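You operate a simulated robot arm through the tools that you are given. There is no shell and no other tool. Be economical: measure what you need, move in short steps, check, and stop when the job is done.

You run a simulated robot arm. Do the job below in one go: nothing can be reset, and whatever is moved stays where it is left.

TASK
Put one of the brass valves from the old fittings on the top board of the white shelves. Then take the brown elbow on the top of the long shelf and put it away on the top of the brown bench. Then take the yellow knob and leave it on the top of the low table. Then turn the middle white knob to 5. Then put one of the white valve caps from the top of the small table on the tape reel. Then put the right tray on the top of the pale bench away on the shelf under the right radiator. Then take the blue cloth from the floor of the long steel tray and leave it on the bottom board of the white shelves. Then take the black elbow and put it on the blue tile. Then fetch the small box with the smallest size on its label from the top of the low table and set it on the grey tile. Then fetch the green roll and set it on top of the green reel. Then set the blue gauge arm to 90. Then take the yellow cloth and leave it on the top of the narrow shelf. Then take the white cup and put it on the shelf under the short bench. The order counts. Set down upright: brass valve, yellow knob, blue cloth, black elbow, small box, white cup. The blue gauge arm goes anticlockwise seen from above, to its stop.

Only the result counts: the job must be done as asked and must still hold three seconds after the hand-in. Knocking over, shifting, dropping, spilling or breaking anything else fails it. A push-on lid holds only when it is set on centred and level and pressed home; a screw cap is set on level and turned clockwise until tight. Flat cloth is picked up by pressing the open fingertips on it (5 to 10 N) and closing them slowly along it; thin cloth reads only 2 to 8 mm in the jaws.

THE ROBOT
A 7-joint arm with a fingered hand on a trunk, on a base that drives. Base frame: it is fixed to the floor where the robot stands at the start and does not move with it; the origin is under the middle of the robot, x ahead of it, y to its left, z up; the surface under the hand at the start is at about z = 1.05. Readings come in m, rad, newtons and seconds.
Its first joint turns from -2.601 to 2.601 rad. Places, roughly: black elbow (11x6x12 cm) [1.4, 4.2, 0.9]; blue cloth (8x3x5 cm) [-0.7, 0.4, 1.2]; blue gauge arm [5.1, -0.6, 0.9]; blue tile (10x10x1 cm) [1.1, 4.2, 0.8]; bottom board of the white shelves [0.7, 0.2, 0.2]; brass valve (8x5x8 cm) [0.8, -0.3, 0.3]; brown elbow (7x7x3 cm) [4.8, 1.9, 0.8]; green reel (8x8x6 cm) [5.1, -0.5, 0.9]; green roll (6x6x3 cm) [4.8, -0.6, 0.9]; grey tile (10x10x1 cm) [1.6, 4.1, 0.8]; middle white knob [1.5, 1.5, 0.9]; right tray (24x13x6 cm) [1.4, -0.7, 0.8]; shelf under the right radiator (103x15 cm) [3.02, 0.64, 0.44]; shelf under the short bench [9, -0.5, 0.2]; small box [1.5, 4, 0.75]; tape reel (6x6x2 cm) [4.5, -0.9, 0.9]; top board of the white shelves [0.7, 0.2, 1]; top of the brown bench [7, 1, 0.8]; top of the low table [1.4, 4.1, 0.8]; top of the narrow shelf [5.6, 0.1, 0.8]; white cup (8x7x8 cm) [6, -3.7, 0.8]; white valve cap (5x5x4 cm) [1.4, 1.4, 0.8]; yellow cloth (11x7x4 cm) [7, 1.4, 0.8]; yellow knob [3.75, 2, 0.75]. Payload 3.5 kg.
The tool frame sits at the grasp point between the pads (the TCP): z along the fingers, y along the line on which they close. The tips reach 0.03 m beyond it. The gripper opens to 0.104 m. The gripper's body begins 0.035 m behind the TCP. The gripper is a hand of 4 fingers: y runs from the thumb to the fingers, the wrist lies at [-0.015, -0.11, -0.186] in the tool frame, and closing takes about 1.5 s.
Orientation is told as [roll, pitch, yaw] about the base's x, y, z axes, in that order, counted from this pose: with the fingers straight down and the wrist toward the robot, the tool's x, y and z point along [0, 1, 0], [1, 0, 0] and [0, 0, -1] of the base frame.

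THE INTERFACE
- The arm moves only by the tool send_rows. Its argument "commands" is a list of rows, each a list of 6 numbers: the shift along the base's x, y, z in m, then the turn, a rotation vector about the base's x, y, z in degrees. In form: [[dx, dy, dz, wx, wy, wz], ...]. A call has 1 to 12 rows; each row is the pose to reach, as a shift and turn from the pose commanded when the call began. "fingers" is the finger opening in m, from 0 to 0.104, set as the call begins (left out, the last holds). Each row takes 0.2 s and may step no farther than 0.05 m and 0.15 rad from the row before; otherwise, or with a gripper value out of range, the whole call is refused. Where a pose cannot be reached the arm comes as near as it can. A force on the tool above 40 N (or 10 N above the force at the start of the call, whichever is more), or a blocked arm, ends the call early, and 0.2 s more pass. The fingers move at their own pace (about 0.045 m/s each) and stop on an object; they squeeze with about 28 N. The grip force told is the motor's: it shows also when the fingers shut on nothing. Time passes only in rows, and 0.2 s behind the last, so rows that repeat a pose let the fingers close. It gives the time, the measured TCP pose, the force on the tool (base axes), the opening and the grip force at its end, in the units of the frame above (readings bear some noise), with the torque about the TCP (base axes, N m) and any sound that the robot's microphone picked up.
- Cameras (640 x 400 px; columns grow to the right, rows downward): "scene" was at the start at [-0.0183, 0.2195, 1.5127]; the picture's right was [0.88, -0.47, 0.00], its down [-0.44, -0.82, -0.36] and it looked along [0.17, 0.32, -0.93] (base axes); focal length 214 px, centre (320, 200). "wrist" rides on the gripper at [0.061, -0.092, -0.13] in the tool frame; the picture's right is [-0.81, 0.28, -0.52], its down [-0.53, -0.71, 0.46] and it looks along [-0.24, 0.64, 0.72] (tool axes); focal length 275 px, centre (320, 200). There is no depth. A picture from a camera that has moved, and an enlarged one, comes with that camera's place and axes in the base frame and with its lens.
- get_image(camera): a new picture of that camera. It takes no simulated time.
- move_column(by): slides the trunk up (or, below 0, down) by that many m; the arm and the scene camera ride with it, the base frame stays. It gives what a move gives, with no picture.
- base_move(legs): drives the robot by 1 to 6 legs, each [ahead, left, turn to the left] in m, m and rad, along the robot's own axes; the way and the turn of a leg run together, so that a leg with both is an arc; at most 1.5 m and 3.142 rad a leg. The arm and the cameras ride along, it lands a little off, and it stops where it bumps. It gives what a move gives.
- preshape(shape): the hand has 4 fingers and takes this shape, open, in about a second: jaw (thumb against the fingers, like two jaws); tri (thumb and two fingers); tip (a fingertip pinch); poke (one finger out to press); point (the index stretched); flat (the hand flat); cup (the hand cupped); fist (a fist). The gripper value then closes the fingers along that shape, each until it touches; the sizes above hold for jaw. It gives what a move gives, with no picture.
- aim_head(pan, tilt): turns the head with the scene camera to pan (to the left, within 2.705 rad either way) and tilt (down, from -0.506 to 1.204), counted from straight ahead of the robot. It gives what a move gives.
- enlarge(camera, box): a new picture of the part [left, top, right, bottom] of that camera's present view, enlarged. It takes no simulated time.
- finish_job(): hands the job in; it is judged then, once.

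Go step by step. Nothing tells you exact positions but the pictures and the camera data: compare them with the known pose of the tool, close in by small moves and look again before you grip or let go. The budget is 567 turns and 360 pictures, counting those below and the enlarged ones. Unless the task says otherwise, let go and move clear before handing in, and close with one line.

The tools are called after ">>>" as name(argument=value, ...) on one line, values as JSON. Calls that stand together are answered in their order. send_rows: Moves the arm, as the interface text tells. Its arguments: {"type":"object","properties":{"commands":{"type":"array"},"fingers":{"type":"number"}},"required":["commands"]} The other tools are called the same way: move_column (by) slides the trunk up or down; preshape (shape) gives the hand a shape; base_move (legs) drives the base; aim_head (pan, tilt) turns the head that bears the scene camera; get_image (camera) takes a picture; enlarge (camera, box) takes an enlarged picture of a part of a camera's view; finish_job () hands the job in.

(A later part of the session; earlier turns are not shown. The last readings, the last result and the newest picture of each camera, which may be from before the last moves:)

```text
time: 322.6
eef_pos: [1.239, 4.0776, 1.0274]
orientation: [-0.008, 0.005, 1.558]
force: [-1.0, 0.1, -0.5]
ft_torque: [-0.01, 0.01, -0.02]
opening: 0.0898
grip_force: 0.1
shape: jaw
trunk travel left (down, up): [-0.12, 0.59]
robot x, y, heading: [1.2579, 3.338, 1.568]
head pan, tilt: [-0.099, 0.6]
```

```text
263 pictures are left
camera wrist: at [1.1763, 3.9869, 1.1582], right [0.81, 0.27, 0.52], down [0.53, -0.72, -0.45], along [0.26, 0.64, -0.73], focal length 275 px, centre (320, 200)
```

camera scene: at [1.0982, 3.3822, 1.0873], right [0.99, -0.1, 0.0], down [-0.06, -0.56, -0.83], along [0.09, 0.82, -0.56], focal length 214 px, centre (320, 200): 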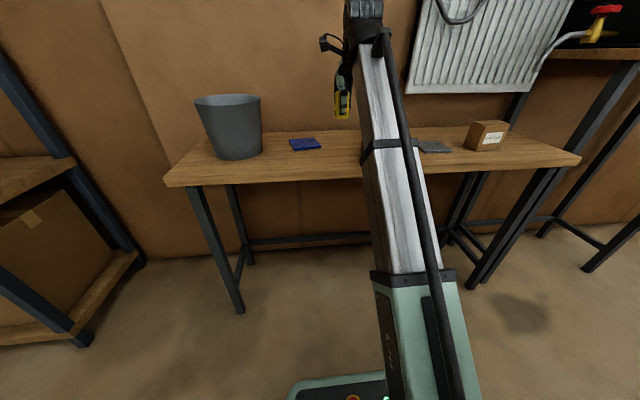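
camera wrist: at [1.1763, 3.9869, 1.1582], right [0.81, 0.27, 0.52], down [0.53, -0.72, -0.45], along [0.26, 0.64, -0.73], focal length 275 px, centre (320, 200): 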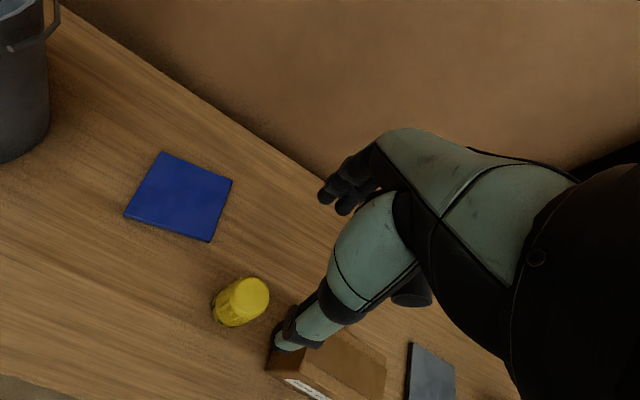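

>>> move_column(by=0.3)

>>> base_move(legs=[[-0.32, 0, 0], [0, 0, 1.575], [1.12, 0, 0], [0, 0, 1.57], [1.4, 0, 0], [1.3, 0, 0]])

>>> aim_head(pan=0.0, tilt=0.6)

>>> get_image(camera="scene")

```text
time: 325.6
eef_pos: [1.2392, 4.0781, 1.3262]
orientation: [-0.007, 0.008, 1.558]
force: [-0.8, 0.0, -0.6]
ft_torque: [-0.01, -0.01, 0.0]
opening: 0.0898
grip_force: 0.0
shape: jaw
trunk travel left (down, up): [-0.42, 0.29]
robot x, y, heading: [1.2594, 3.3361, 1.566]
head pan, tilt: [-0.099, 0.6]
```

```text
time: 353.5
eef_pos: [-0.011, -0.4185, 1.3278]
orientation: [-0.006, 0.007, -1.621]
force: [0.3, 0.7, 0.0]
ft_torque: [0.0, -0.03, -0.02]
opening: 0.0899
grip_force: 0.1
shape: jaw
trunk travel left (down, up): [-0.42, 0.29]
robot x, y, heading: [-0.0012, 0.324, -1.609]
head pan, tilt: [-0.099, 0.6]
```

```text
time: 354.2
eef_pos: [-0.011, -0.4174, 1.3282]
orientation: [-0.007, 0.006, -1.62]
force: [0.1, 0.2, -0.7]
ft_torque: [0.01, 0.0, -0.01]
opening: 0.0897
grip_force: 0.1
shape: jaw
trunk travel left (down, up): [-0.42, 0.29]
robot x, y, heading: [-0.0013, 0.3228, -1.616]
head pan, tilt: [0.0, 0.6]
```

```text
262 pictures are left
camera scene: at [0.1663, 0.271, 1.3873], right [-1.0, 0.04, 0.0], down [0.03, 0.56, -0.83], along [-0.04, -0.82, -0.56], focal length 214 px, centre (320, 200)
```

scene: 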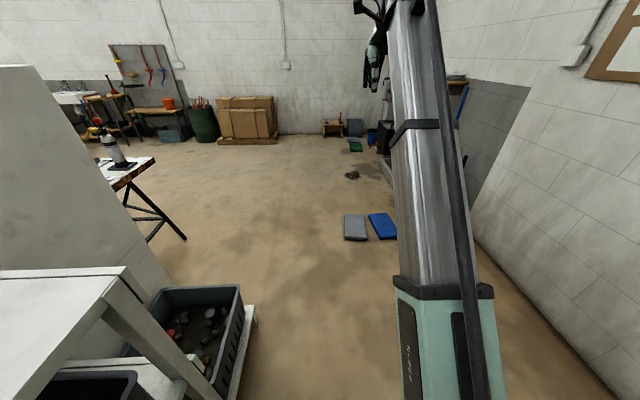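

>>> base_move(legs=[[0.95, 0, 0], [0, 0, 1.615], [0.55, -0.85, 0], [1.3, -0.1, 0], [0.7, 0, 0]])

>>> base_move(legs=[[0, 0, 1.6], [0.9, 0, 0]])

>>> aim_head(pan=0.3, tilt=0.35)

>>> get_image(camera="scene")

```text
time: 364.9
eef_pos: [0.8399, -0.8234, 1.3283]
orientation: [-0.007, 0.007, -0.009]
force: [-0.3, 0.7, 0.5]
ft_torque: [-0.01, -0.03, -0.01]
opening: 0.0899
grip_force: 0.2
shape: jaw
trunk travel left (down, up): [-0.42, 0.29]
robot x, y, heading: [0.1008, -0.8499, -0.003]
head pan, tilt: [0.0, 0.6]
stopped in leg 3: the robot was blocked; the commanded pose is now the measured one
```

```text
time: 373.5
eef_pos: [0.0551, 0.7996, 1.3269]
orientation: [-0.006, 0.005, 1.576]
force: [-0.1, 0.0, 0.3]
ft_torque: [0.02, -0.02, -0.03]
opening: 0.0899
grip_force: 0.0
shape: jaw
trunk travel left (down, up): [-0.42, 0.29]
robot x, y, heading: [0.0934, 0.0603, 1.583]
head pan, tilt: [0.0, 0.6]
```

```text
time: 374.3
eef_pos: [0.0565, 0.7984, 1.3283]
orientation: [-0.006, 0.006, 1.576]
force: [-0.7, 0.2, -0.1]
ft_torque: [-0.02, 0.03, 0.01]
opening: 0.0899
grip_force: 0.0
shape: jaw
trunk travel left (down, up): [-0.42, 0.29]
robot x, y, heading: [0.0921, 0.059, 1.586]
head pan, tilt: [0.3, 0.351]
```

```text
261 pictures are left
camera scene: at [-0.1078, 0.102, 1.41], right [0.95, 0.31, 0.0], down [0.11, -0.33, -0.94], along [-0.29, 0.89, -0.34], focal length 214 px, centre (320, 200)
```

scene: 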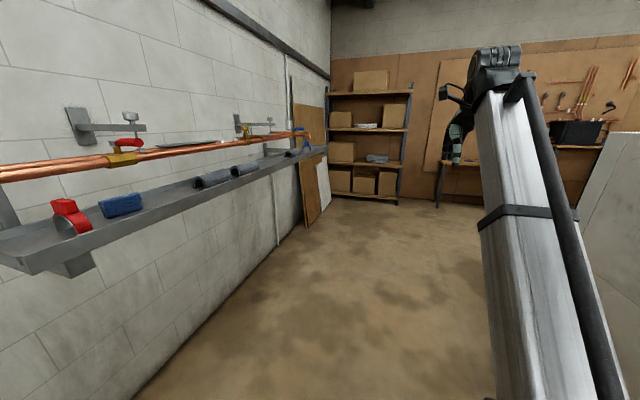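

>>> base_move(legs=[[0, 0, -1.586], [0.03, -0.8, 0], [0.6, -0.75, 0]])

>>> aim_head(pan=-2.0, tilt=0.6)

>>> get_image(camera="scene")

```text
time: 387.0
eef_pos: [1.5107, -1.4197, 1.3269]
orientation: [-0.009, 0.005, 0.035]
force: [0.4, -0.5, 0.8]
ft_torque: [0.0, 0.03, 0.01]
opening: 0.0898
grip_force: 0.1
shape: jaw
trunk travel left (down, up): [-0.42, 0.29]
robot x, y, heading: [0.7759, -1.472, 0.042]
head pan, tilt: [0.3, 0.351]
```

```text
time: 389.1
eef_pos: [1.5118, -1.4208, 1.3275]
orientation: [-0.006, 0.005, 0.036]
force: [-1.0, -0.8, -0.6]
ft_torque: [0.04, 0.02, -0.02]
opening: 0.0899
grip_force: 0.1
shape: jaw
trunk travel left (down, up): [-0.42, 0.29]
robot x, y, heading: [0.7707, -1.4759, 0.041]
head pan, tilt: [-2.0, 0.6]
```

```text
260 pictures are left
camera scene: at [0.6887, -1.3886, 1.3873], right [-0.93, 0.38, 0.0], down [0.21, 0.52, -0.83], along [-0.31, -0.76, -0.56], focal length 214 px, centre (320, 200)
```

scene: 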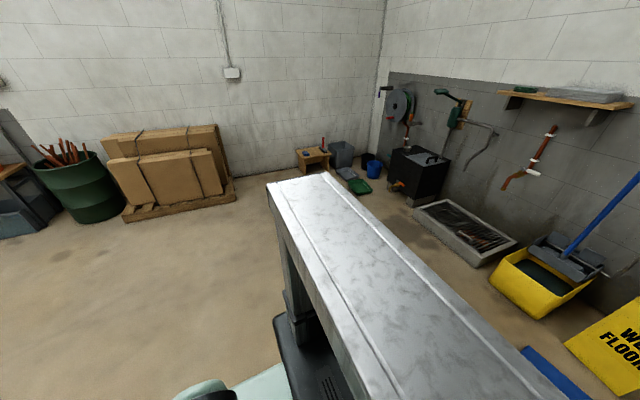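

>>> base_move(legs=[[0.1, -0.36, -0.04], [1.3, 0, 0], [0.38, 0, 0]])

>>> base_move(legs=[[0, 0, 1.57], [0.9, 0, 0]])

>>> aim_head(pan=0.3, tilt=0.4)

>>> get_image(camera="scene")

```text
time: 399.6
eef_pos: [3.2799, -1.804, 1.3263]
orientation: [-0.007, 0.007, -0.002]
force: [0.1, 0.2, 0.1]
ft_torque: [0.0, 0.0, 0.01]
opening: 0.0898
grip_force: 0.0
shape: jaw
trunk travel left (down, up): [-0.42, 0.29]
robot x, y, heading: [2.5437, -1.834, 0.012]
head pan, tilt: [-2.0, 0.6]
```

```text
time: 408.2
eef_pos: [2.4876, -0.1861, 1.3278]
orientation: [-0.007, 0.007, 1.582]
force: [0.1, 0.0, 0.0]
ft_torque: [0.0, -0.02, 0.02]
opening: 0.0897
grip_force: 0.1
shape: jaw
trunk travel left (down, up): [-0.42, 0.29]
robot x, y, heading: [2.5266, -0.9233, 1.597]
head pan, tilt: [-2.0, 0.6]
```

```text
time: 410.3
eef_pos: [2.487, -0.1862, 1.3277]
orientation: [-0.006, 0.005, 1.583]
force: [0.4, -0.2, 0.0]
ft_torque: [0.02, 0.02, 0.03]
opening: 0.0898
grip_force: 0.0
shape: jaw
trunk travel left (down, up): [-0.42, 0.29]
robot x, y, heading: [2.5238, -0.9235, 1.592]
head pan, tilt: [0.3, 0.4]
```

```text
259 pictures are left
camera scene: at [2.3282, -0.8844, 1.4056], right [0.95, 0.31, 0.0], down [0.12, -0.37, -0.92], along [-0.29, 0.87, -0.39], focal length 214 px, centre (320, 200)
```

scene: 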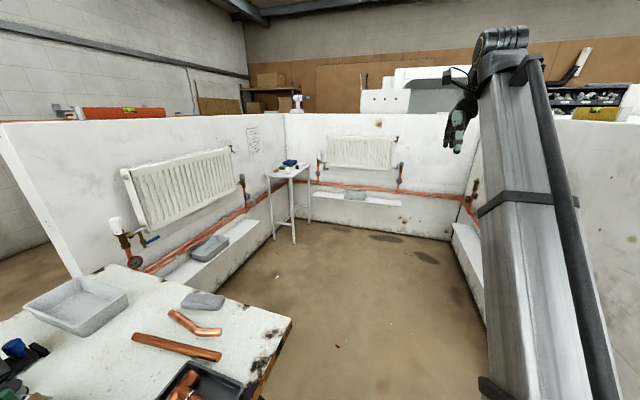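

>>> base_move(legs=[[1.4, 0, 0], [0.1, 0.5, 0]])

>>> aim_head(pan=0.5, tilt=0.5)

>>> get_image(camera="scene")

>>> enlarge(camera="scene", box=[200, 60, 400, 240])

```text
time: 420.0
eef_pos: [1.9302, 1.3133, 1.3278]
orientation: [-0.009, 0.006, 1.59]
force: [-0.5, 0.0, -1.1]
ft_torque: [-0.04, -0.01, 0.02]
opening: 0.0899
grip_force: 0.1
shape: jaw
trunk travel left (down, up): [-0.42, 0.29]
robot x, y, heading: [1.9737, 0.5755, 1.598]
head pan, tilt: [0.3, 0.4]
```

```text
time: 420.7
eef_pos: [1.9304, 1.3153, 1.328]
orientation: [-0.007, 0.005, 1.59]
force: [0.2, -0.7, 0.0]
ft_torque: [-0.02, 0.02, 0.02]
opening: 0.0899
grip_force: 0.0
shape: jaw
trunk travel left (down, up): [-0.42, 0.29]
robot x, y, heading: [1.9766, 0.574, 1.598]
head pan, tilt: [0.499, 0.499]
```

```text
258 pictures are left
camera scene: at [1.7612, 0.6051, 1.3965], right [0.86, 0.5, 0.0], down [0.24, -0.41, -0.88], along [-0.44, 0.76, -0.48], focal length 214 px, centre (320, 200)
```

scene: 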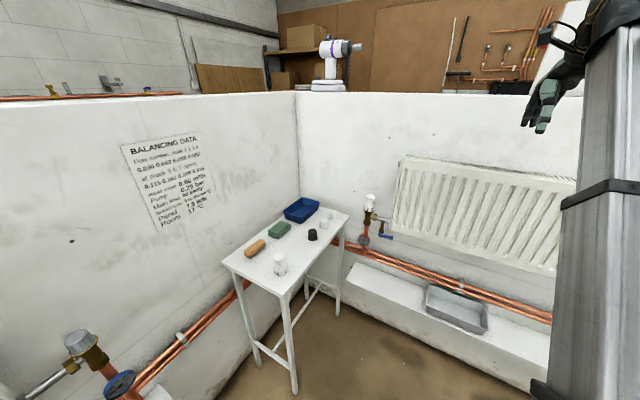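

```text
2.22 times, centred on (300, 150) of scene
camera zoom: at [1.7612, 0.6051, 1.3965], right [0.86, 0.5, 0.0], down [0.24, -0.41, -0.88], along [-0.44, 0.76, -0.48], focal length 477 px, centre (364, 311)
```

zoom: 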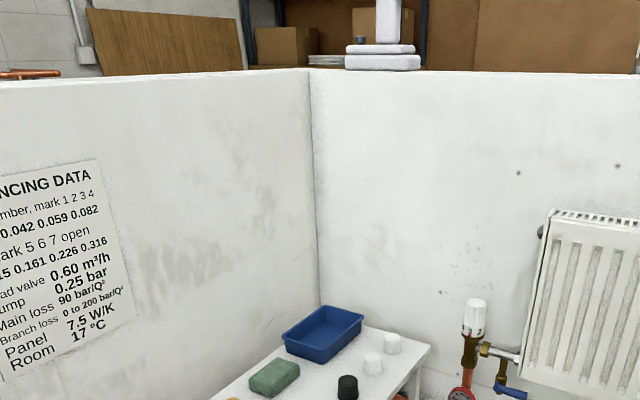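

>>> enlarge(camera="scene", box=[350, 180, 400, 250])

>>> enlarge(camera="scene", box=[220, 180, 360, 300])

```text
5.71 times, centred on (375, 215) of scene
camera zoom: at [1.7612, 0.6051, 1.3965], right [0.86, 0.5, 0.0], down [0.24, -0.41, -0.88], along [-0.44, 0.76, -0.48], focal length 1226 px, centre (6, 114)
```

zoom: 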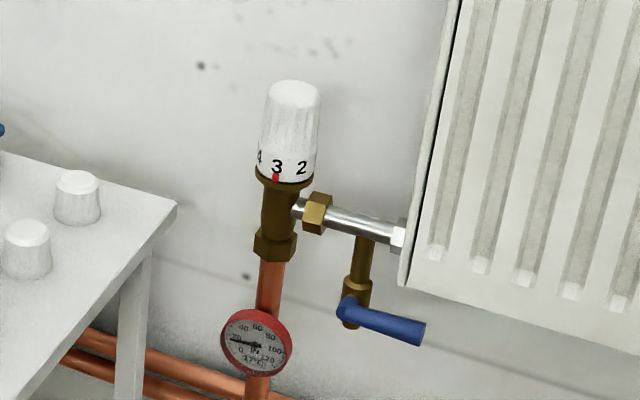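

```text
3.33 times, centred on (290, 240) of scene
camera zoom: at [1.7612, 0.6051, 1.3965], right [0.86, 0.5, 0.0], down [0.24, -0.41, -0.88], along [-0.44, 0.76, -0.48], focal length 715 px, centre (420, 67)
```

zoom: 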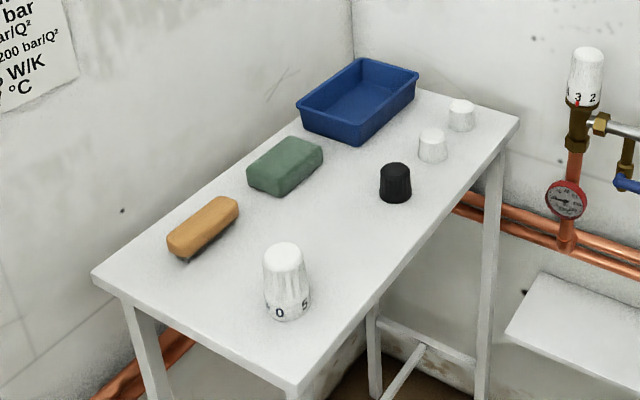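

>>> base_move(legs=[[0.13, 0.17, -0.03]])

>>> aim_head(pan=0.3, tilt=0.5)

>>> get_image(camera="scene")

>>> get_image(camera="wrist")

```text
time: 422.4
eef_pos: [1.7816, 1.4454, 1.3269]
orientation: [-0.007, 0.005, 1.558]
force: [-0.4, -0.5, 0.1]
ft_torque: [0.04, -0.01, -0.02]
opening: 0.0899
grip_force: 0.0
shape: jaw
trunk travel left (down, up): [-0.42, 0.29]
robot x, y, heading: [1.7999, 0.7046, 1.573]
head pan, tilt: [0.499, 0.499]
```

```text
time: 423.1
eef_pos: [1.7826, 1.4458, 1.3279]
orientation: [-0.006, 0.005, 1.559]
force: [0.8, 0.7, 0.9]
ft_torque: [-0.02, -0.03, 0.03]
opening: 0.0898
grip_force: 0.0
shape: jaw
trunk travel left (down, up): [-0.42, 0.29]
robot x, y, heading: [1.803, 0.7054, 1.571]
head pan, tilt: [0.3, 0.499]
```

```text
254 pictures are left
camera scene: at [1.6062, 0.7489, 1.3964], right [0.96, 0.29, 0.0], down [0.14, -0.46, -0.88], along [-0.26, 0.84, -0.48], focal length 214 px, centre (320, 200)
```

scene: 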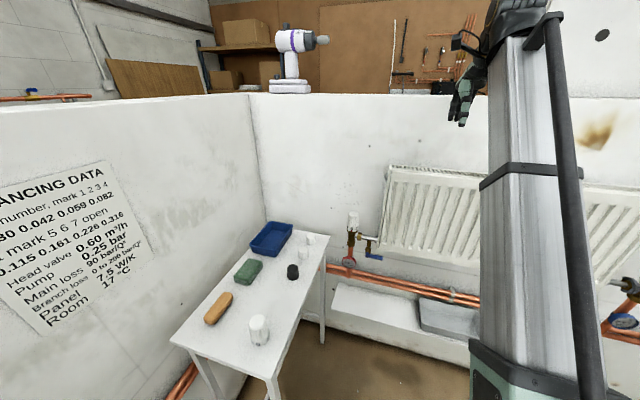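

```text
253 pictures are left
camera wrist: at [1.7199, 1.3546, 1.4576], right [0.81, 0.27, 0.52], down [0.53, -0.72, -0.45], along [0.26, 0.64, -0.73], focal length 275 px, centre (320, 200)
```

wrist: 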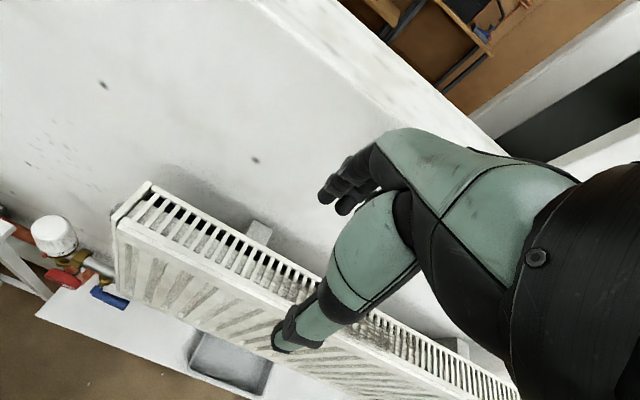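

>>> send_rows(commands=[[-0.04, 0.005, -0.01, 0, 0, -5], [-0.08, 0.01, -0.02, 0, 0, -10], [-0.12, 0.015, -0.03, 0, 0, -15], [-0.16, 0.02, -0.04, 0, 0, -20], [-0.2, 0.025, -0.05, 0, 0, -25], [-0.24, 0.03, -0.06, 0, 0, -30], [-0.257, 0.034, -0.08, 0, 0, -35], [-0.257, 0.034, -0.1, 0, 0, -40]], fingers=0.08)

>>> get_image(camera="wrist")

>>> get_image(camera="scene")

```text
time: 424.9
eef_pos: [1.5225, 1.48, 1.2264]
orientation: [-0.007, 0.004, 0.86]
force: [-0.2, 0.2, -0.1]
ft_torque: [0.0, -0.02, 0.01]
opening: 0.0804
grip_force: 0.1
shape: jaw
trunk travel left (down, up): [-0.42, 0.29]
robot x, y, heading: [1.8037, 0.7086, 1.565]
head pan, tilt: [0.3, 0.499]
```

```text
252 pictures are left
camera wrist: at [1.4186, 1.451, 1.3571], right [0.79, -0.32, 0.52], down [-0.06, -0.89, -0.45], along [0.61, 0.32, -0.73], focal length 275 px, centre (320, 200)
```

wrist: 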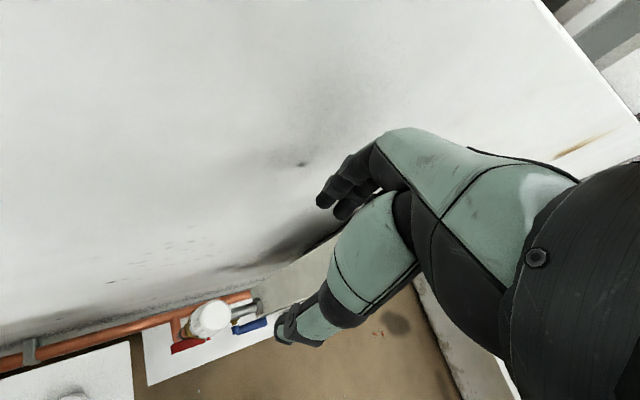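

```text
251 pictures are left
camera scene: at [1.6062, 0.749, 1.3964], right [0.96, 0.29, 0.0], down [0.14, -0.46, -0.88], along [-0.26, 0.84, -0.48], focal length 214 px, centre (320, 200)
```

scene: 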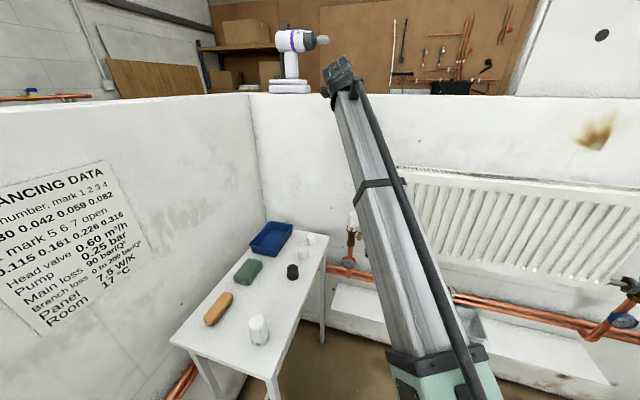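

>>> move_column(by=-0.22)

>>> get_image(camera="wrist")

```text
time: 427.3
eef_pos: [1.5244, 1.479, 1.0072]
orientation: [-0.008, 0.005, 0.86]
force: [0.0, -0.1, 0.6]
ft_torque: [-0.01, -0.02, 0.03]
opening: 0.08
grip_force: 0.1
shape: jaw
trunk travel left (down, up): [-0.2, 0.51]
robot x, y, heading: [1.804, 0.7063, 1.57]
head pan, tilt: [0.3, 0.499]
```

```text
250 pictures are left
camera wrist: at [1.4189, 1.4508, 1.1374], right [0.79, -0.31, 0.52], down [-0.06, -0.89, -0.45], along [0.61, 0.32, -0.73], focal length 275 px, centre (320, 200)
```

wrist: 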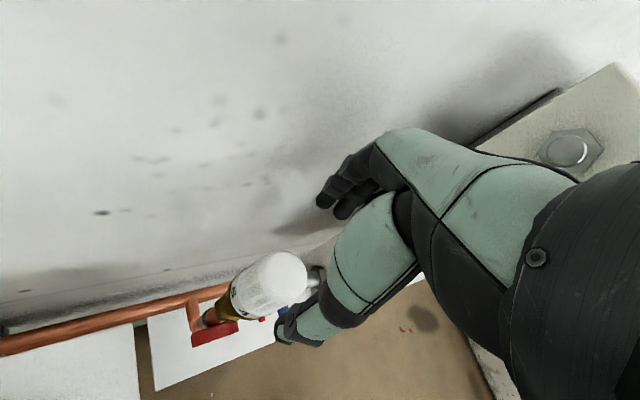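

>>> send_rows(commands=[[0, 0.001, -0.03, 0, 0, 0], [0, 0.001, -0.06, 0, 0, 0], [0, 0.001, -0.085, 0, 0, 0], [0, 0.001, -0.1, 0, 0, 0]])

>>> get_image(camera="wrist")

>>> enlarge(camera="scene", box=[310, 180, 400, 280])

```text
time: 428.3
eef_pos: [1.5239, 1.4798, 0.9057]
orientation: [-0.006, 0.006, 0.861]
force: [-0.4, 0.4, 0.6]
ft_torque: [-0.01, -0.05, -0.01]
opening: 0.0803
grip_force: 0.1
shape: jaw
trunk travel left (down, up): [-0.2, 0.51]
robot x, y, heading: [1.8009, 0.7082, 1.571]
head pan, tilt: [0.3, 0.499]
```

```text
249 pictures are left
camera wrist: at [1.4194, 1.451, 1.0356], right [0.79, -0.31, 0.52], down [-0.06, -0.89, -0.45], along [0.61, 0.32, -0.73], focal length 275 px, centre (320, 200)
```

wrist: 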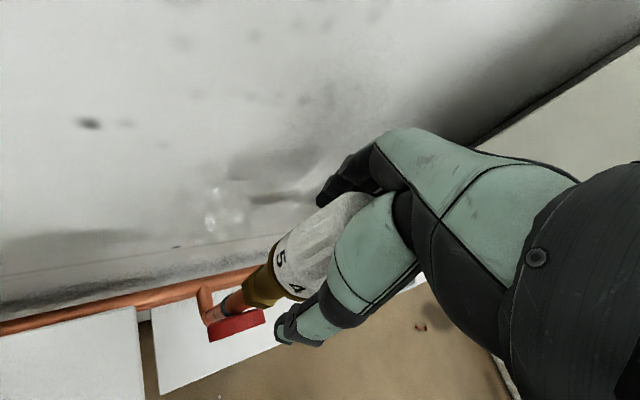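

```text
4.00 times, centred on (355, 230) of scene
camera zoom: at [1.6063, 0.7489, 1.1765], right [0.96, 0.29, 0.0], down [0.14, -0.46, -0.88], along [-0.26, 0.84, -0.48], focal length 858 px, centre (180, 80)
```

zoom: 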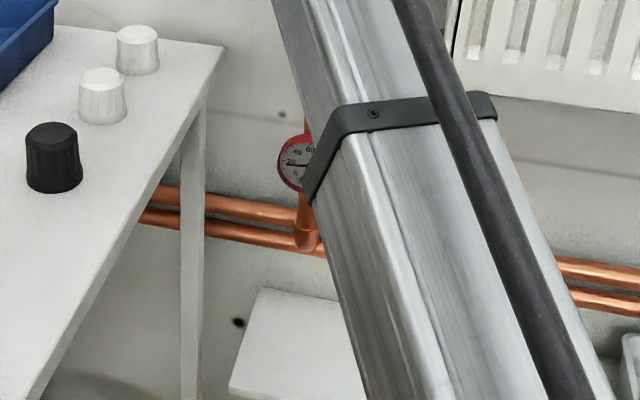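

>>> send_rows(commands=[[0, 0, 0, 0, 0, 0], [0, 0, 0, 0, 0, 0], [0, 0, 0, 0, 0, 0], [0, 0, 0, 0, 0, 0], [0, 0, 0, 0, 0, 0]], fingers=0.0)

>>> send_rows(commands=[[0, 0, 0, 0, 0, 8], [0, 0, 0, 0, 0, 16], [0, 0, 0, 0, 0, 24], [0, 0, 0, 0, 0, 32], [0, 0, 0, 0, 0, 40], [0, 0, 0, 0, 0, 48], [0, 0, 0, 0, 0, 56], [0, 0, 0, 0, 0, 64], [0, 0, 0, 0, 0, 72], [0, 0, 0, 0, 0, 80], [0, 0, 0, 0, 0, 88], [0, 0, 0, 0, 0, 92]])

>>> get_image(camera="wrist")

```text
time: 429.5
eef_pos: [1.5237, 1.4796, 0.9051]
orientation: [-0.006, 0.008, 0.861]
force: [-1.0, -2.0, -1.4]
ft_torque: [-0.04, 0.04, 0.01]
opening: 0.0391
grip_force: 27.8
shape: jaw
trunk travel left (down, up): [-0.2, 0.51]
robot x, y, heading: [1.8005, 0.7007, 1.565]
head pan, tilt: [0.3, 0.499]
```

```text
time: 432.1
eef_pos: [1.5213, 1.477, 0.9067]
orientation: [-0.013, 0.005, 2.47]
force: [2.0, 6.8, -21.3]
ft_torque: [0.28, 0.15, 0.01]
opening: 0.0365
grip_force: 27.6
shape: jaw
trunk travel left (down, up): [-0.2, 0.51]
robot x, y, heading: [1.8036, 0.7052, 1.569]
head pan, tilt: [0.3, 0.499]
```

```text
247 pictures are left
camera wrist: at [1.5548, 1.3706, 1.0375], right [0.28, 0.8, 0.53], down [0.9, -0.02, -0.44], along [-0.34, 0.6, -0.73], focal length 275 px, centre (320, 200)
```

wrist: 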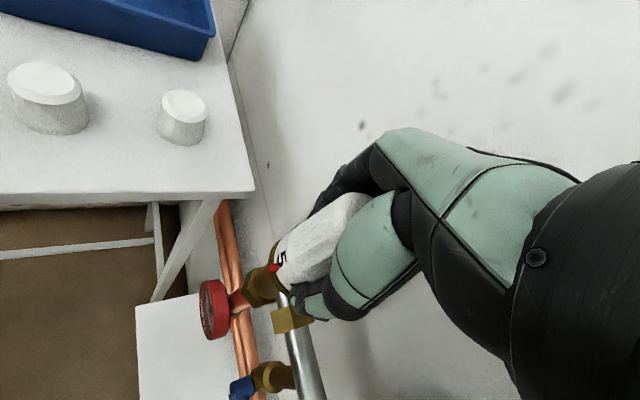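

>>> enlarge(camera="wrist", box=[250, 220, 340, 310])

```text
4.44 times, centred on (295, 265) of wrist
camera zoom: at [1.5548, 1.3706, 1.0375], right [0.28, 0.8, 0.53], down [0.9, -0.02, -0.44], along [-0.34, 0.6, -0.73], focal length 1224 px, centre (431, -89)
```

zoom: 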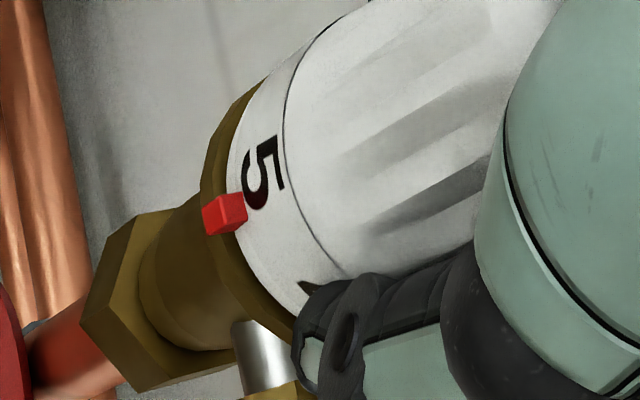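

>>> send_rows(commands=[[0, 0, 0, 0, 0, 3], [0, 0, 0, 0, 0, 6], [0, 0, 0, 0, 0, 6]])

>>> enlarge(camera="wrist", box=[250, 220, 340, 310])

```text
time: 432.9
eef_pos: [1.5171, 1.4679, 0.9094]
orientation: [-0.017, 0.006, 2.575]
force: [13.7, 28.4, -9.5]
ft_torque: [0.65, -0.1, -0.3]
opening: 0.0356
grip_force: 28.2
shape: jaw
trunk travel left (down, up): [-0.2, 0.51]
robot x, y, heading: [1.8027, 0.7046, 1.566]
head pan, tilt: [0.3, 0.499]
```

```text
4.44 times, centred on (295, 265) of wrist
camera zoom: at [1.5618, 1.3651, 1.0392], right [0.19, 0.83, 0.53], down [0.89, 0.07, -0.44], along [-0.4, 0.56, -0.72], focal length 1224 px, centre (431, -89)
```

zoom: 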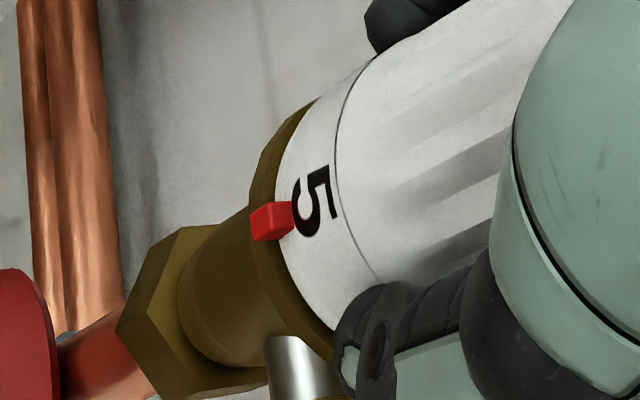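

>>> send_rows(commands=[[0, 0, 0, 0, 0, 0], [0, 0, 0, 0, 0, 0], [0, 0, 0, 0, 0, 0], [0, 0, 0, 0, 0, 0]], fingers=0.08)

>>> enlarge(camera="wrist", box=[230, 200, 340, 310])

```text
time: 433.9
eef_pos: [1.5148, 1.4677, 0.9114]
orientation: [-0.016, 0.002, 2.578]
force: [0.9, 0.0, 1.0]
ft_torque: [0.0, 0.02, 0.0]
opening: 0.0798
grip_force: 0.1
shape: jaw
trunk travel left (down, up): [-0.2, 0.51]
robot x, y, heading: [1.8017, 0.704, 1.569]
head pan, tilt: [0.3, 0.499]
```

```text
3.64 times, centred on (285, 255) of wrist
camera zoom: at [1.5601, 1.3661, 1.0416], right [0.19, 0.83, 0.53], down [0.89, 0.08, -0.44], along [-0.41, 0.56, -0.72], focal length 1001 px, centre (447, 0)
```

zoom: 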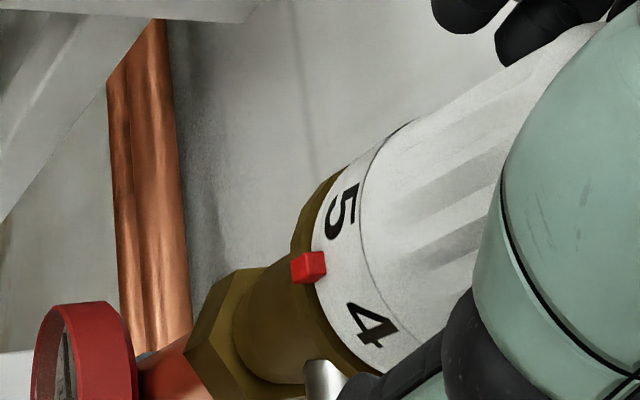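

>>> send_rows(commands=[[0.003, 0.003, 0, 0, 0, -8], [0.006, 0.006, 0, 0, 0, -16], [0.009, 0.011, -0.003, 0, 0, -24], [0.009, 0.011, -0.005, 0, 0, -32]])

>>> get_image(camera="wrist")

```text
time: 434.9
eef_pos: [1.5332, 1.4937, 0.904]
orientation: [-0.005, 0.003, 2.01]
force: [-4.2, -13.9, 2.9]
ft_torque: [0.52, -0.08, 0.36]
opening: 0.079
grip_force: 0.0
shape: jaw
trunk travel left (down, up): [-0.2, 0.51]
robot x, y, heading: [1.8029, 0.7077, 1.567]
head pan, tilt: [0.3, 0.499]
```

```text
243 pictures are left
camera wrist: at [1.517, 1.3832, 1.0345], right [0.61, 0.59, 0.52], down [0.79, -0.42, -0.45], along [-0.05, 0.69, -0.72], focal length 275 px, centre (320, 200)
```

wrist: 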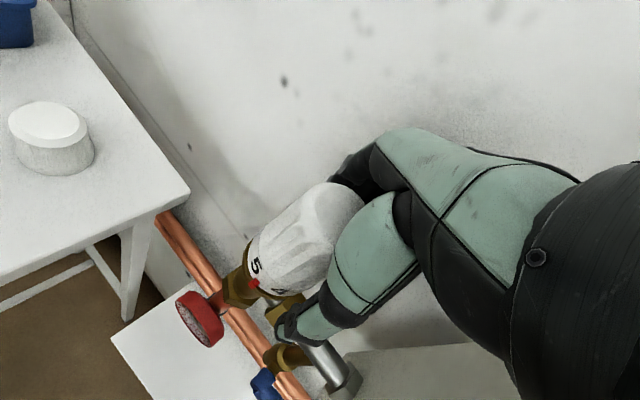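

>>> send_rows(commands=[[-0.009, -0.012, 0, 0, 0, 0], [-0.009, -0.012, 0, 0, 0, 0]])

>>> enlarge(camera="wrist", box=[220, 170, 380, 330])

```text
time: 435.5
eef_pos: [1.523, 1.4804, 0.902]
orientation: [-0.008, 0.005, 2.011]
force: [-0.1, 0.6, -0.1]
ft_torque: [0.02, 0.0, 0.01]
opening: 0.0798
grip_force: 0.2
shape: jaw
trunk travel left (down, up): [-0.2, 0.51]
robot x, y, heading: [1.8027, 0.7046, 1.569]
head pan, tilt: [0.3, 0.499]
```

```text
2.50 times, centred on (300, 250) of wrist
camera zoom: at [1.5077, 1.3713, 1.0322], right [0.61, 0.6, 0.52], down [0.79, -0.42, -0.45], along [-0.05, 0.69, -0.73], focal length 688 px, centre (370, 75)
```

zoom: 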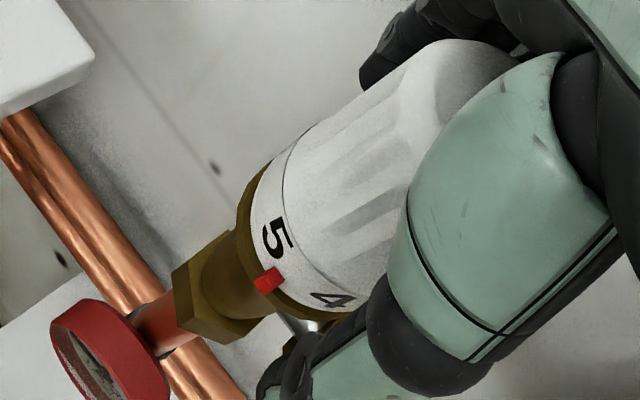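

>>> send_rows(commands=[[0, 0, 0, 0, 0, 0], [0, 0, 0, 0, 0, 0], [0, 0, 0, 0, 0, 0], [0, 0, 0, 0, 0, 0], [0, 0, 0, 0, 0, 0]], fingers=0.0)

>>> enlarge(camera="wrist", box=[220, 170, 380, 330])

>>> send_rows(commands=[[0, 0, 0, 0, 0, 6], [0, 0, 0, 0, 0, 12], [0, 0, 0, 0, 0, 17], [0, 0, 0, 0, 0, 17]])

>>> enlarge(camera="wrist", box=[220, 170, 380, 330])

```text
time: 436.7
eef_pos: [1.5239, 1.4797, 0.9018]
orientation: [-0.008, 0.007, 2.012]
force: [2.1, -3.4, -1.8]
ft_torque: [0.01, -0.01, 0.04]
opening: 0.0387
grip_force: 28.2
shape: jaw
trunk travel left (down, up): [-0.2, 0.51]
robot x, y, heading: [1.8077, 0.7057, 1.566]
head pan, tilt: [0.3, 0.499]
```

```text
2.50 times, centred on (300, 250) of wrist
camera zoom: at [1.5076, 1.3704, 1.0322], right [0.61, 0.6, 0.52], down [0.79, -0.42, -0.45], along [-0.05, 0.68, -0.73], focal length 688 px, centre (370, 75)
```

zoom: 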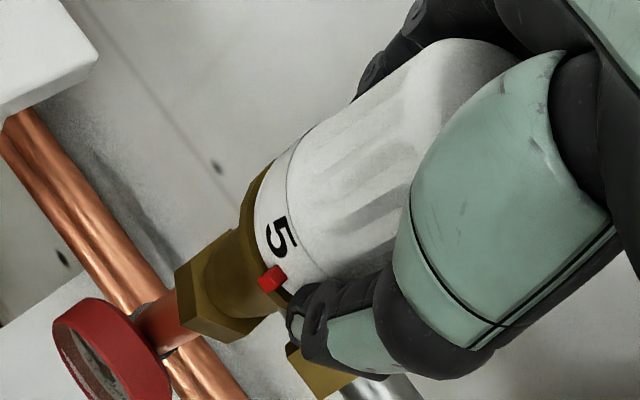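

```text
time: 437.7
eef_pos: [1.5225, 1.4794, 0.9018]
orientation: [-0.007, 0.006, 2.311]
force: [0.2, -3.8, -1.6]
ft_torque: [-0.09, 0.02, -0.02]
opening: 0.0388
grip_force: 28.4
shape: jaw
trunk travel left (down, up): [-0.2, 0.51]
robot x, y, heading: [1.8077, 0.708, 1.567]
head pan, tilt: [0.3, 0.499]
```

```text
2.50 times, centred on (300, 250) of wrist
camera zoom: at [1.5402, 1.3706, 1.0323], right [0.41, 0.75, 0.52], down [0.88, -0.17, -0.45], along [-0.25, 0.64, -0.73], focal length 688 px, centre (370, 75)
```

zoom: 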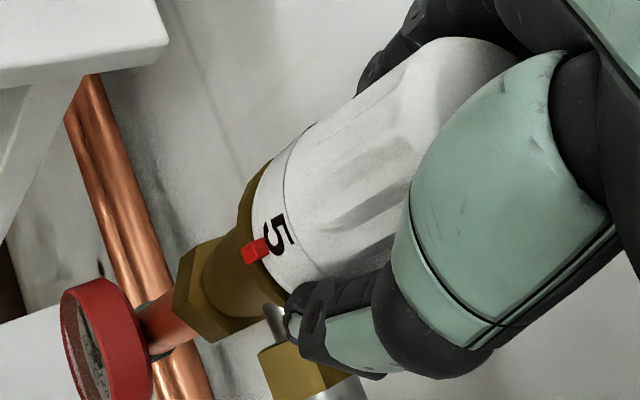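

>>> send_rows(commands=[[0, 0, 0, 0, 0, 0], [0, 0, 0, 0, 0, 0], [0, 0, 0, 0, 0, 0], [0, 0, 0, 0, 0, 0]], fingers=0.08)

>>> enlarge(camera="wrist", box=[220, 170, 380, 330])

```text
time: 438.7
eef_pos: [1.5231, 1.4806, 0.9025]
orientation: [-0.008, 0.005, 2.309]
force: [0.8, -0.3, 0.0]
ft_torque: [0.02, 0.0, 0.0]
opening: 0.0796
grip_force: 0.0
shape: jaw
trunk travel left (down, up): [-0.2, 0.51]
robot x, y, heading: [1.8028, 0.7043, 1.565]
head pan, tilt: [0.3, 0.499]
```

```text
2.50 times, centred on (300, 250) of wrist
camera zoom: at [1.5403, 1.3709, 1.0322], right [0.41, 0.75, 0.52], down [0.88, -0.17, -0.45], along [-0.25, 0.64, -0.73], focal length 688 px, centre (370, 75)
```

zoom: 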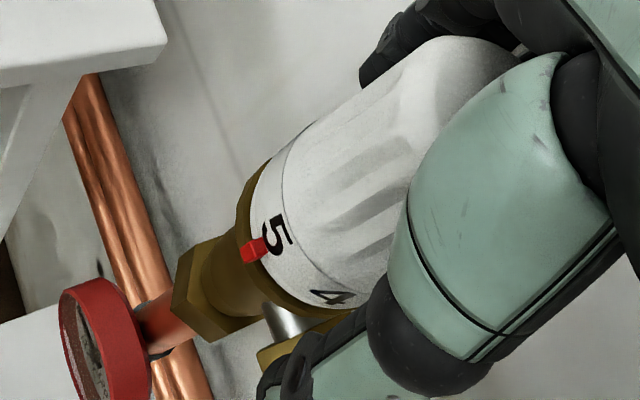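

>>> send_rows(commands=[[0, 0, 0.03, 0, 0, 0], [0, 0, 0.07, 0, 0, 0], [0, 0, 0.11, 0, 0, 0], [0, 0, 0.15, 0, 0, 0]])

>>> move_column(by=0.15)

>>> send_rows(commands=[[0.03, -0.02, 0, 0, 0, -7], [0.07, -0.04, 0, 0, 0, -14], [0.11, -0.06, 0, 0, 0, -21], [0.15, -0.06, 0, 0, 0, -28], [0.19, -0.06, 0, 0, 0, -35], [0.23, -0.06, 0, 0, 0, -42]])

>>> enlarge(camera="scene", box=[240, 160, 400, 330])

```text
time: 439.7
eef_pos: [1.5224, 1.4811, 1.0521]
orientation: [-0.008, 0.006, 2.311]
force: [0.1, 1.1, -0.3]
ft_torque: [0.01, 0.02, -0.02]
opening: 0.0797
grip_force: 0.1
shape: jaw
trunk travel left (down, up): [-0.2, 0.51]
robot x, y, heading: [1.7998, 0.7028, 1.564]
head pan, tilt: [0.3, 0.499]
```

```text
time: 441.4
eef_pos: [1.5231, 1.4812, 1.2005]
orientation: [-0.009, 0.005, 2.308]
force: [0.7, -0.3, -0.5]
ft_torque: [-0.02, -0.03, 0.0]
opening: 0.0798
grip_force: 0.0
shape: jaw
trunk travel left (down, up): [-0.35, 0.36]
robot x, y, heading: [1.8011, 0.7053, 1.566]
head pan, tilt: [0.3, 0.499]
```

```text
time: 442.8
eef_pos: [1.7518, 1.4191, 1.2016]
orientation: [-0.007, 0.004, 1.574]
force: [0.6, -0.1, 0.2]
ft_torque: [-0.01, -0.02, -0.02]
opening: 0.0797
grip_force: 0.1
shape: jaw
trunk travel left (down, up): [-0.35, 0.36]
robot x, y, heading: [1.805, 0.7061, 1.566]
head pan, tilt: [0.3, 0.499]
```

```text
2.35 times, centred on (320, 245) of scene
camera zoom: at [1.6062, 0.7489, 1.3264], right [0.96, 0.29, 0.0], down [0.14, -0.46, -0.88], along [-0.26, 0.84, -0.48], focal length 505 px, centre (320, 94)
```

zoom: 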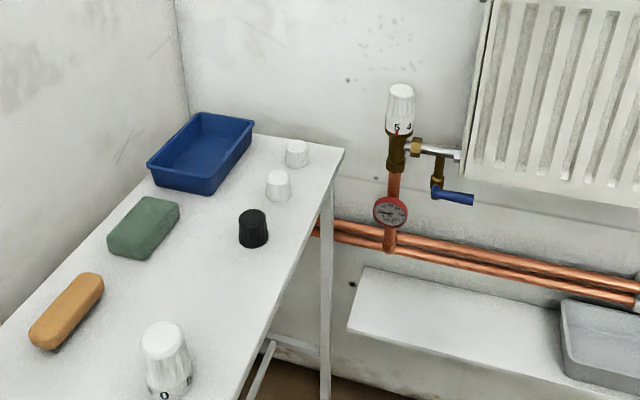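

>>> send_rows(commands=[[-0.045, -0.01, 0, 0, 0, 0], [-0.09, -0.02, 0, 0, 0, 0], [-0.135, -0.03, 0, 0, 0, 0], [-0.18, -0.04, 0, 0, 0, 0], [-0.225, -0.05, 0, 0, 0, 0], [-0.27, -0.06, 0, 0, 0, 0], [-0.315, -0.07, 0, 0, 0, 0], [-0.36, -0.08, -0.02, 0, 0, 0], [-0.396, -0.087, -0.04, 0, 0, 0], [-0.396, -0.087, -0.08, 0, 0, 0], [-0.396, -0.087, -0.12, 0, 0, 0]], fingers=0.07)

>>> get_image(camera="wrist")

```text
refused: row 8 steps farther than a row can; nothing moved
```

```text
237 pictures are left
camera wrist: at [1.6927, 1.3266, 1.3317], right [0.81, 0.28, 0.52], down [0.54, -0.71, -0.45], along [0.25, 0.64, -0.73], focal length 275 px, centre (320, 200)
```

wrist: 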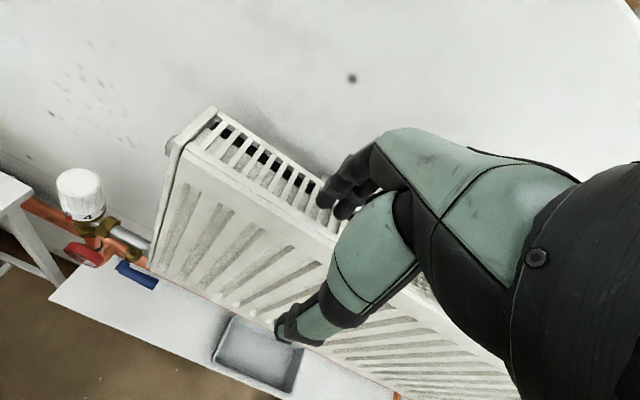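

>>> send_rows(commands=[[-0.045, -0.01, 0, 0, 0, 0], [-0.09, -0.02, 0, 0, 0, 0], [-0.135, -0.03, 0, 0, 0, 0], [-0.18, -0.04, 0, 0, 0, 0], [-0.225, -0.05, 0, 0, 0, 0], [-0.27, -0.06, 0, 0, 0, 0], [-0.315, -0.07, 0, 0, 0, 0], [-0.355, -0.08, -0.02, 0, 0, 0], [-0.39, -0.087, -0.04, 0, 0, 0], [-0.396, -0.087, -0.08, 0, 0, 0], [-0.396, -0.087, -0.12, 0, 0, 0]], fingers=0.07)

>>> get_image(camera="wrist")

```text
time: 445.2
eef_pos: [1.3557, 1.3324, 1.0805]
orientation: [-0.006, 0.007, 1.577]
force: [0.0, -0.3, 0.1]
ft_torque: [0.01, 0.01, 0.01]
opening: 0.0703
grip_force: 0.1
shape: jaw
trunk travel left (down, up): [-0.35, 0.36]
robot x, y, heading: [1.8026, 0.709, 1.565]
head pan, tilt: [0.3, 0.499]
```

```text
236 pictures are left
camera wrist: at [1.2962, 1.241, 1.2107], right [0.81, 0.28, 0.52], down [0.54, -0.71, -0.45], along [0.24, 0.64, -0.73], focal length 275 px, centre (320, 200)
```

wrist: 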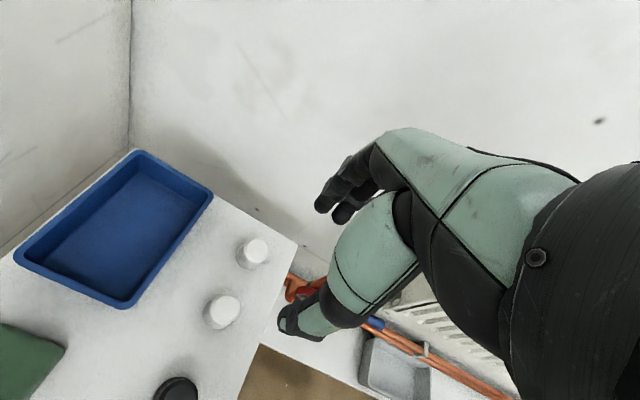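

>>> move_column(by=-0.15)

>>> send_rows(commands=[[-0.002, -0.002, -0.03, 0, 0, 0], [-0.002, -0.002, -0.06, 0, 0, 0], [-0.002, -0.002, -0.08, 0, 0, 0], [-0.002, -0.002, -0.09, 0, 0, 0]])

>>> get_image(camera="wrist")

```text
time: 447.0
eef_pos: [1.3566, 1.3338, 0.9296]
orientation: [-0.008, 0.004, 1.577]
force: [0.2, 0.8, -0.8]
ft_torque: [0.01, 0.01, -0.01]
opening: 0.0701
grip_force: 0.1
shape: jaw
trunk travel left (down, up): [-0.2, 0.51]
robot x, y, heading: [1.8025, 0.7049, 1.568]
head pan, tilt: [0.3, 0.499]
```

```text
time: 448.0
eef_pos: [1.3534, 1.3319, 0.8391]
orientation: [-0.006, 0.005, 1.577]
force: [-0.7, 0.5, 0.2]
ft_torque: [-0.01, 0.0, 0.04]
opening: 0.0705
grip_force: 0.1
shape: jaw
trunk travel left (down, up): [-0.2, 0.51]
robot x, y, heading: [1.8019, 0.7053, 1.567]
head pan, tilt: [0.3, 0.499]
```

```text
235 pictures are left
camera wrist: at [1.2936, 1.2397, 0.9695], right [0.81, 0.28, 0.52], down [0.54, -0.71, -0.45], along [0.24, 0.64, -0.73], focal length 275 px, centre (320, 200)
```

wrist: 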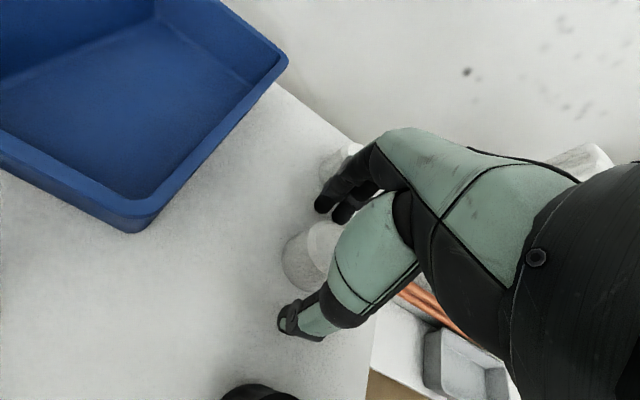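

>>> send_rows(commands=[[0, -0.001, -0.005, 0, 0, 0], [0, -0.001, -0.01, 0, 0, 0]])

>>> send_rows(commands=[[0, 0, 0, 0, 0, 0], [0, 0, 0, 0, 0, 0], [0, 0, 0, 0, 0, 0], [0, 0, 0, 0, 0, 0], [0, 0, 0, 0, 0, 0]], fingers=0.0)

>>> send_rows(commands=[[0, 0, 0.02, 0, 0, 0], [0, 0, 0.06, 0, 0, 0], [0, 0, 0.1, 0, 0, 0], [0, 0, 0.14, 0, 0, 0], [0.0, 0, 0.18, 0, 0, 0]])

>>> get_image(camera="wrist")

```text
time: 448.6
eef_pos: [1.3543, 1.3304, 0.8316]
orientation: [-0.005, 0.004, 1.575]
force: [0.0, 0.5, 2.2]
ft_torque: [0.13, -0.01, 0.0]
opening: 0.0704
grip_force: 0.0
shape: jaw
trunk travel left (down, up): [-0.2, 0.51]
robot x, y, heading: [1.8003, 0.706, 1.569]
head pan, tilt: [0.3, 0.499]
```

```text
time: 449.8
eef_pos: [1.3544, 1.329, 0.8307]
orientation: [-0.004, 0.005, 1.576]
force: [1.5, 0.4, 7.5]
ft_torque: [0.19, -0.01, -0.06]
opening: 0.0312
grip_force: 27.9
shape: jaw
trunk travel left (down, up): [-0.2, 0.51]
robot x, y, heading: [1.803, 0.7074, 1.569]
head pan, tilt: [0.3, 0.499]
```

```text
time: 451.0
eef_pos: [1.3553, 1.33, 1.0111]
orientation: [-0.007, 0.008, 1.575]
force: [0.1, -0.5, -1.0]
ft_torque: [-0.01, 0.01, -0.01]
opening: 0.0307
grip_force: 27.9
shape: jaw
trunk travel left (down, up): [-0.2, 0.51]
robot x, y, heading: [1.8031, 0.7088, 1.564]
head pan, tilt: [0.3, 0.499]
```

```text
234 pictures are left
camera wrist: at [1.295, 1.2391, 1.1417], right [0.81, 0.28, 0.52], down [0.54, -0.71, -0.45], along [0.24, 0.64, -0.73], focal length 275 px, centre (320, 200)
```

wrist: 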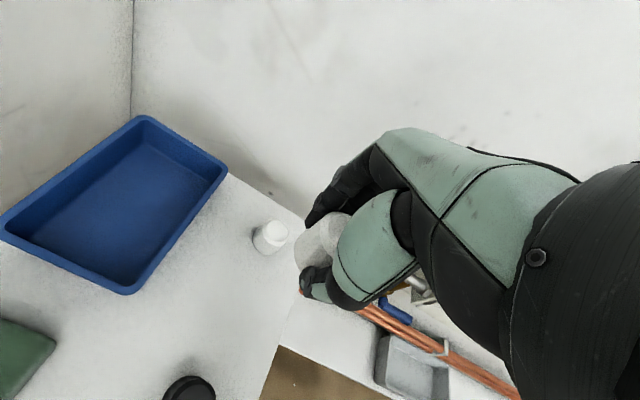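

>>> send_rows(commands=[[0.045, 0.01, 0.0, 0, 0, 0], [0.09, 0.02, 0, 0, 0, 0], [0.135, 0.03, 0.0, 0, 0, 0], [0.18, 0.04, 0, 0, 0, 0], [0.225, 0.05, 0, 0, 0, 0], [0.27, 0.06, 0, 0, 0, 0], [0.315, 0.06, 0, 0, 0, 0], [0.36, 0.06, 0, 0, 0, 0], [0.4, 0.06, 0.02, 0, 0, 0]])

>>> move_column(by=0.3)

>>> base_move(legs=[[-0.1, -0.7, 0], [-1.3, 0, 0], [-1.0, 0, 0]])

>>> aim_head(pan=-1.3, tilt=0.4)

>>> get_image(camera="scene")

```text
time: 453.0
eef_pos: [1.7541, 1.39, 1.0309]
orientation: [-0.009, 0.005, 1.578]
force: [-0.7, -0.4, -0.4]
ft_torque: [-0.03, -0.02, -0.01]
opening: 0.0304
grip_force: 28.1
shape: jaw
trunk travel left (down, up): [-0.2, 0.51]
robot x, y, heading: [1.8054, 0.707, 1.568]
head pan, tilt: [0.3, 0.499]
```

```text
time: 456.0
eef_pos: [1.7541, 1.3894, 1.3317]
orientation: [-0.008, 0.005, 1.575]
force: [-0.3, -0.1, 0.5]
ft_torque: [0.0, 0.01, 0.02]
opening: 0.0305
grip_force: 28.1
shape: jaw
trunk travel left (down, up): [-0.5, 0.21]
robot x, y, heading: [1.801, 0.7078, 1.567]
head pan, tilt: [0.3, 0.499]
```

```text
time: 470.8
eef_pos: [2.4946, -1.0148, 1.3315]
orientation: [-0.006, 0.005, 1.593]
force: [0.0, 0.1, -0.3]
ft_torque: [-0.04, 0.05, 0.01]
opening: 0.0304
grip_force: 28.5
shape: jaw
trunk travel left (down, up): [-0.5, 0.21]
robot x, y, heading: [2.5574, -1.693, 1.582]
head pan, tilt: [0.3, 0.499]
```

```text
time: 472.5
eef_pos: [2.4938, -1.0151, 1.3324]
orientation: [-0.007, 0.004, 1.593]
force: [1.0, 0.9, 0.5]
ft_torque: [0.01, -0.04, 0.04]
opening: 0.0306
grip_force: 27.8
shape: jaw
trunk travel left (down, up): [-0.5, 0.21]
robot x, y, heading: [2.5566, -1.695, 1.587]
head pan, tilt: [-1.3, 0.4]
```

```text
233 pictures are left
camera scene: at [2.4742, -1.7187, 1.4856], right [0.28, -0.96, 0.0], down [-0.37, -0.11, -0.92], along [0.88, 0.26, -0.39], focal length 214 px, centre (320, 200)
```

scene: 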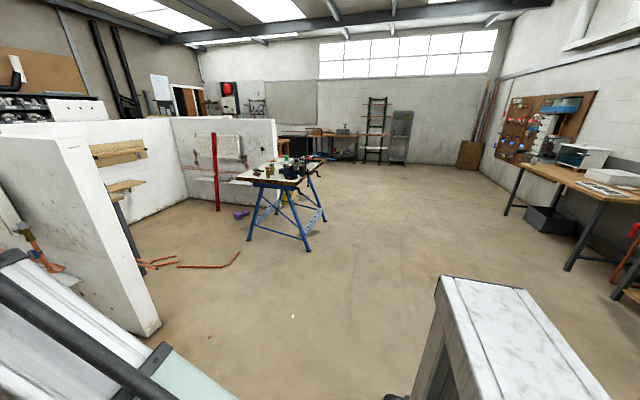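

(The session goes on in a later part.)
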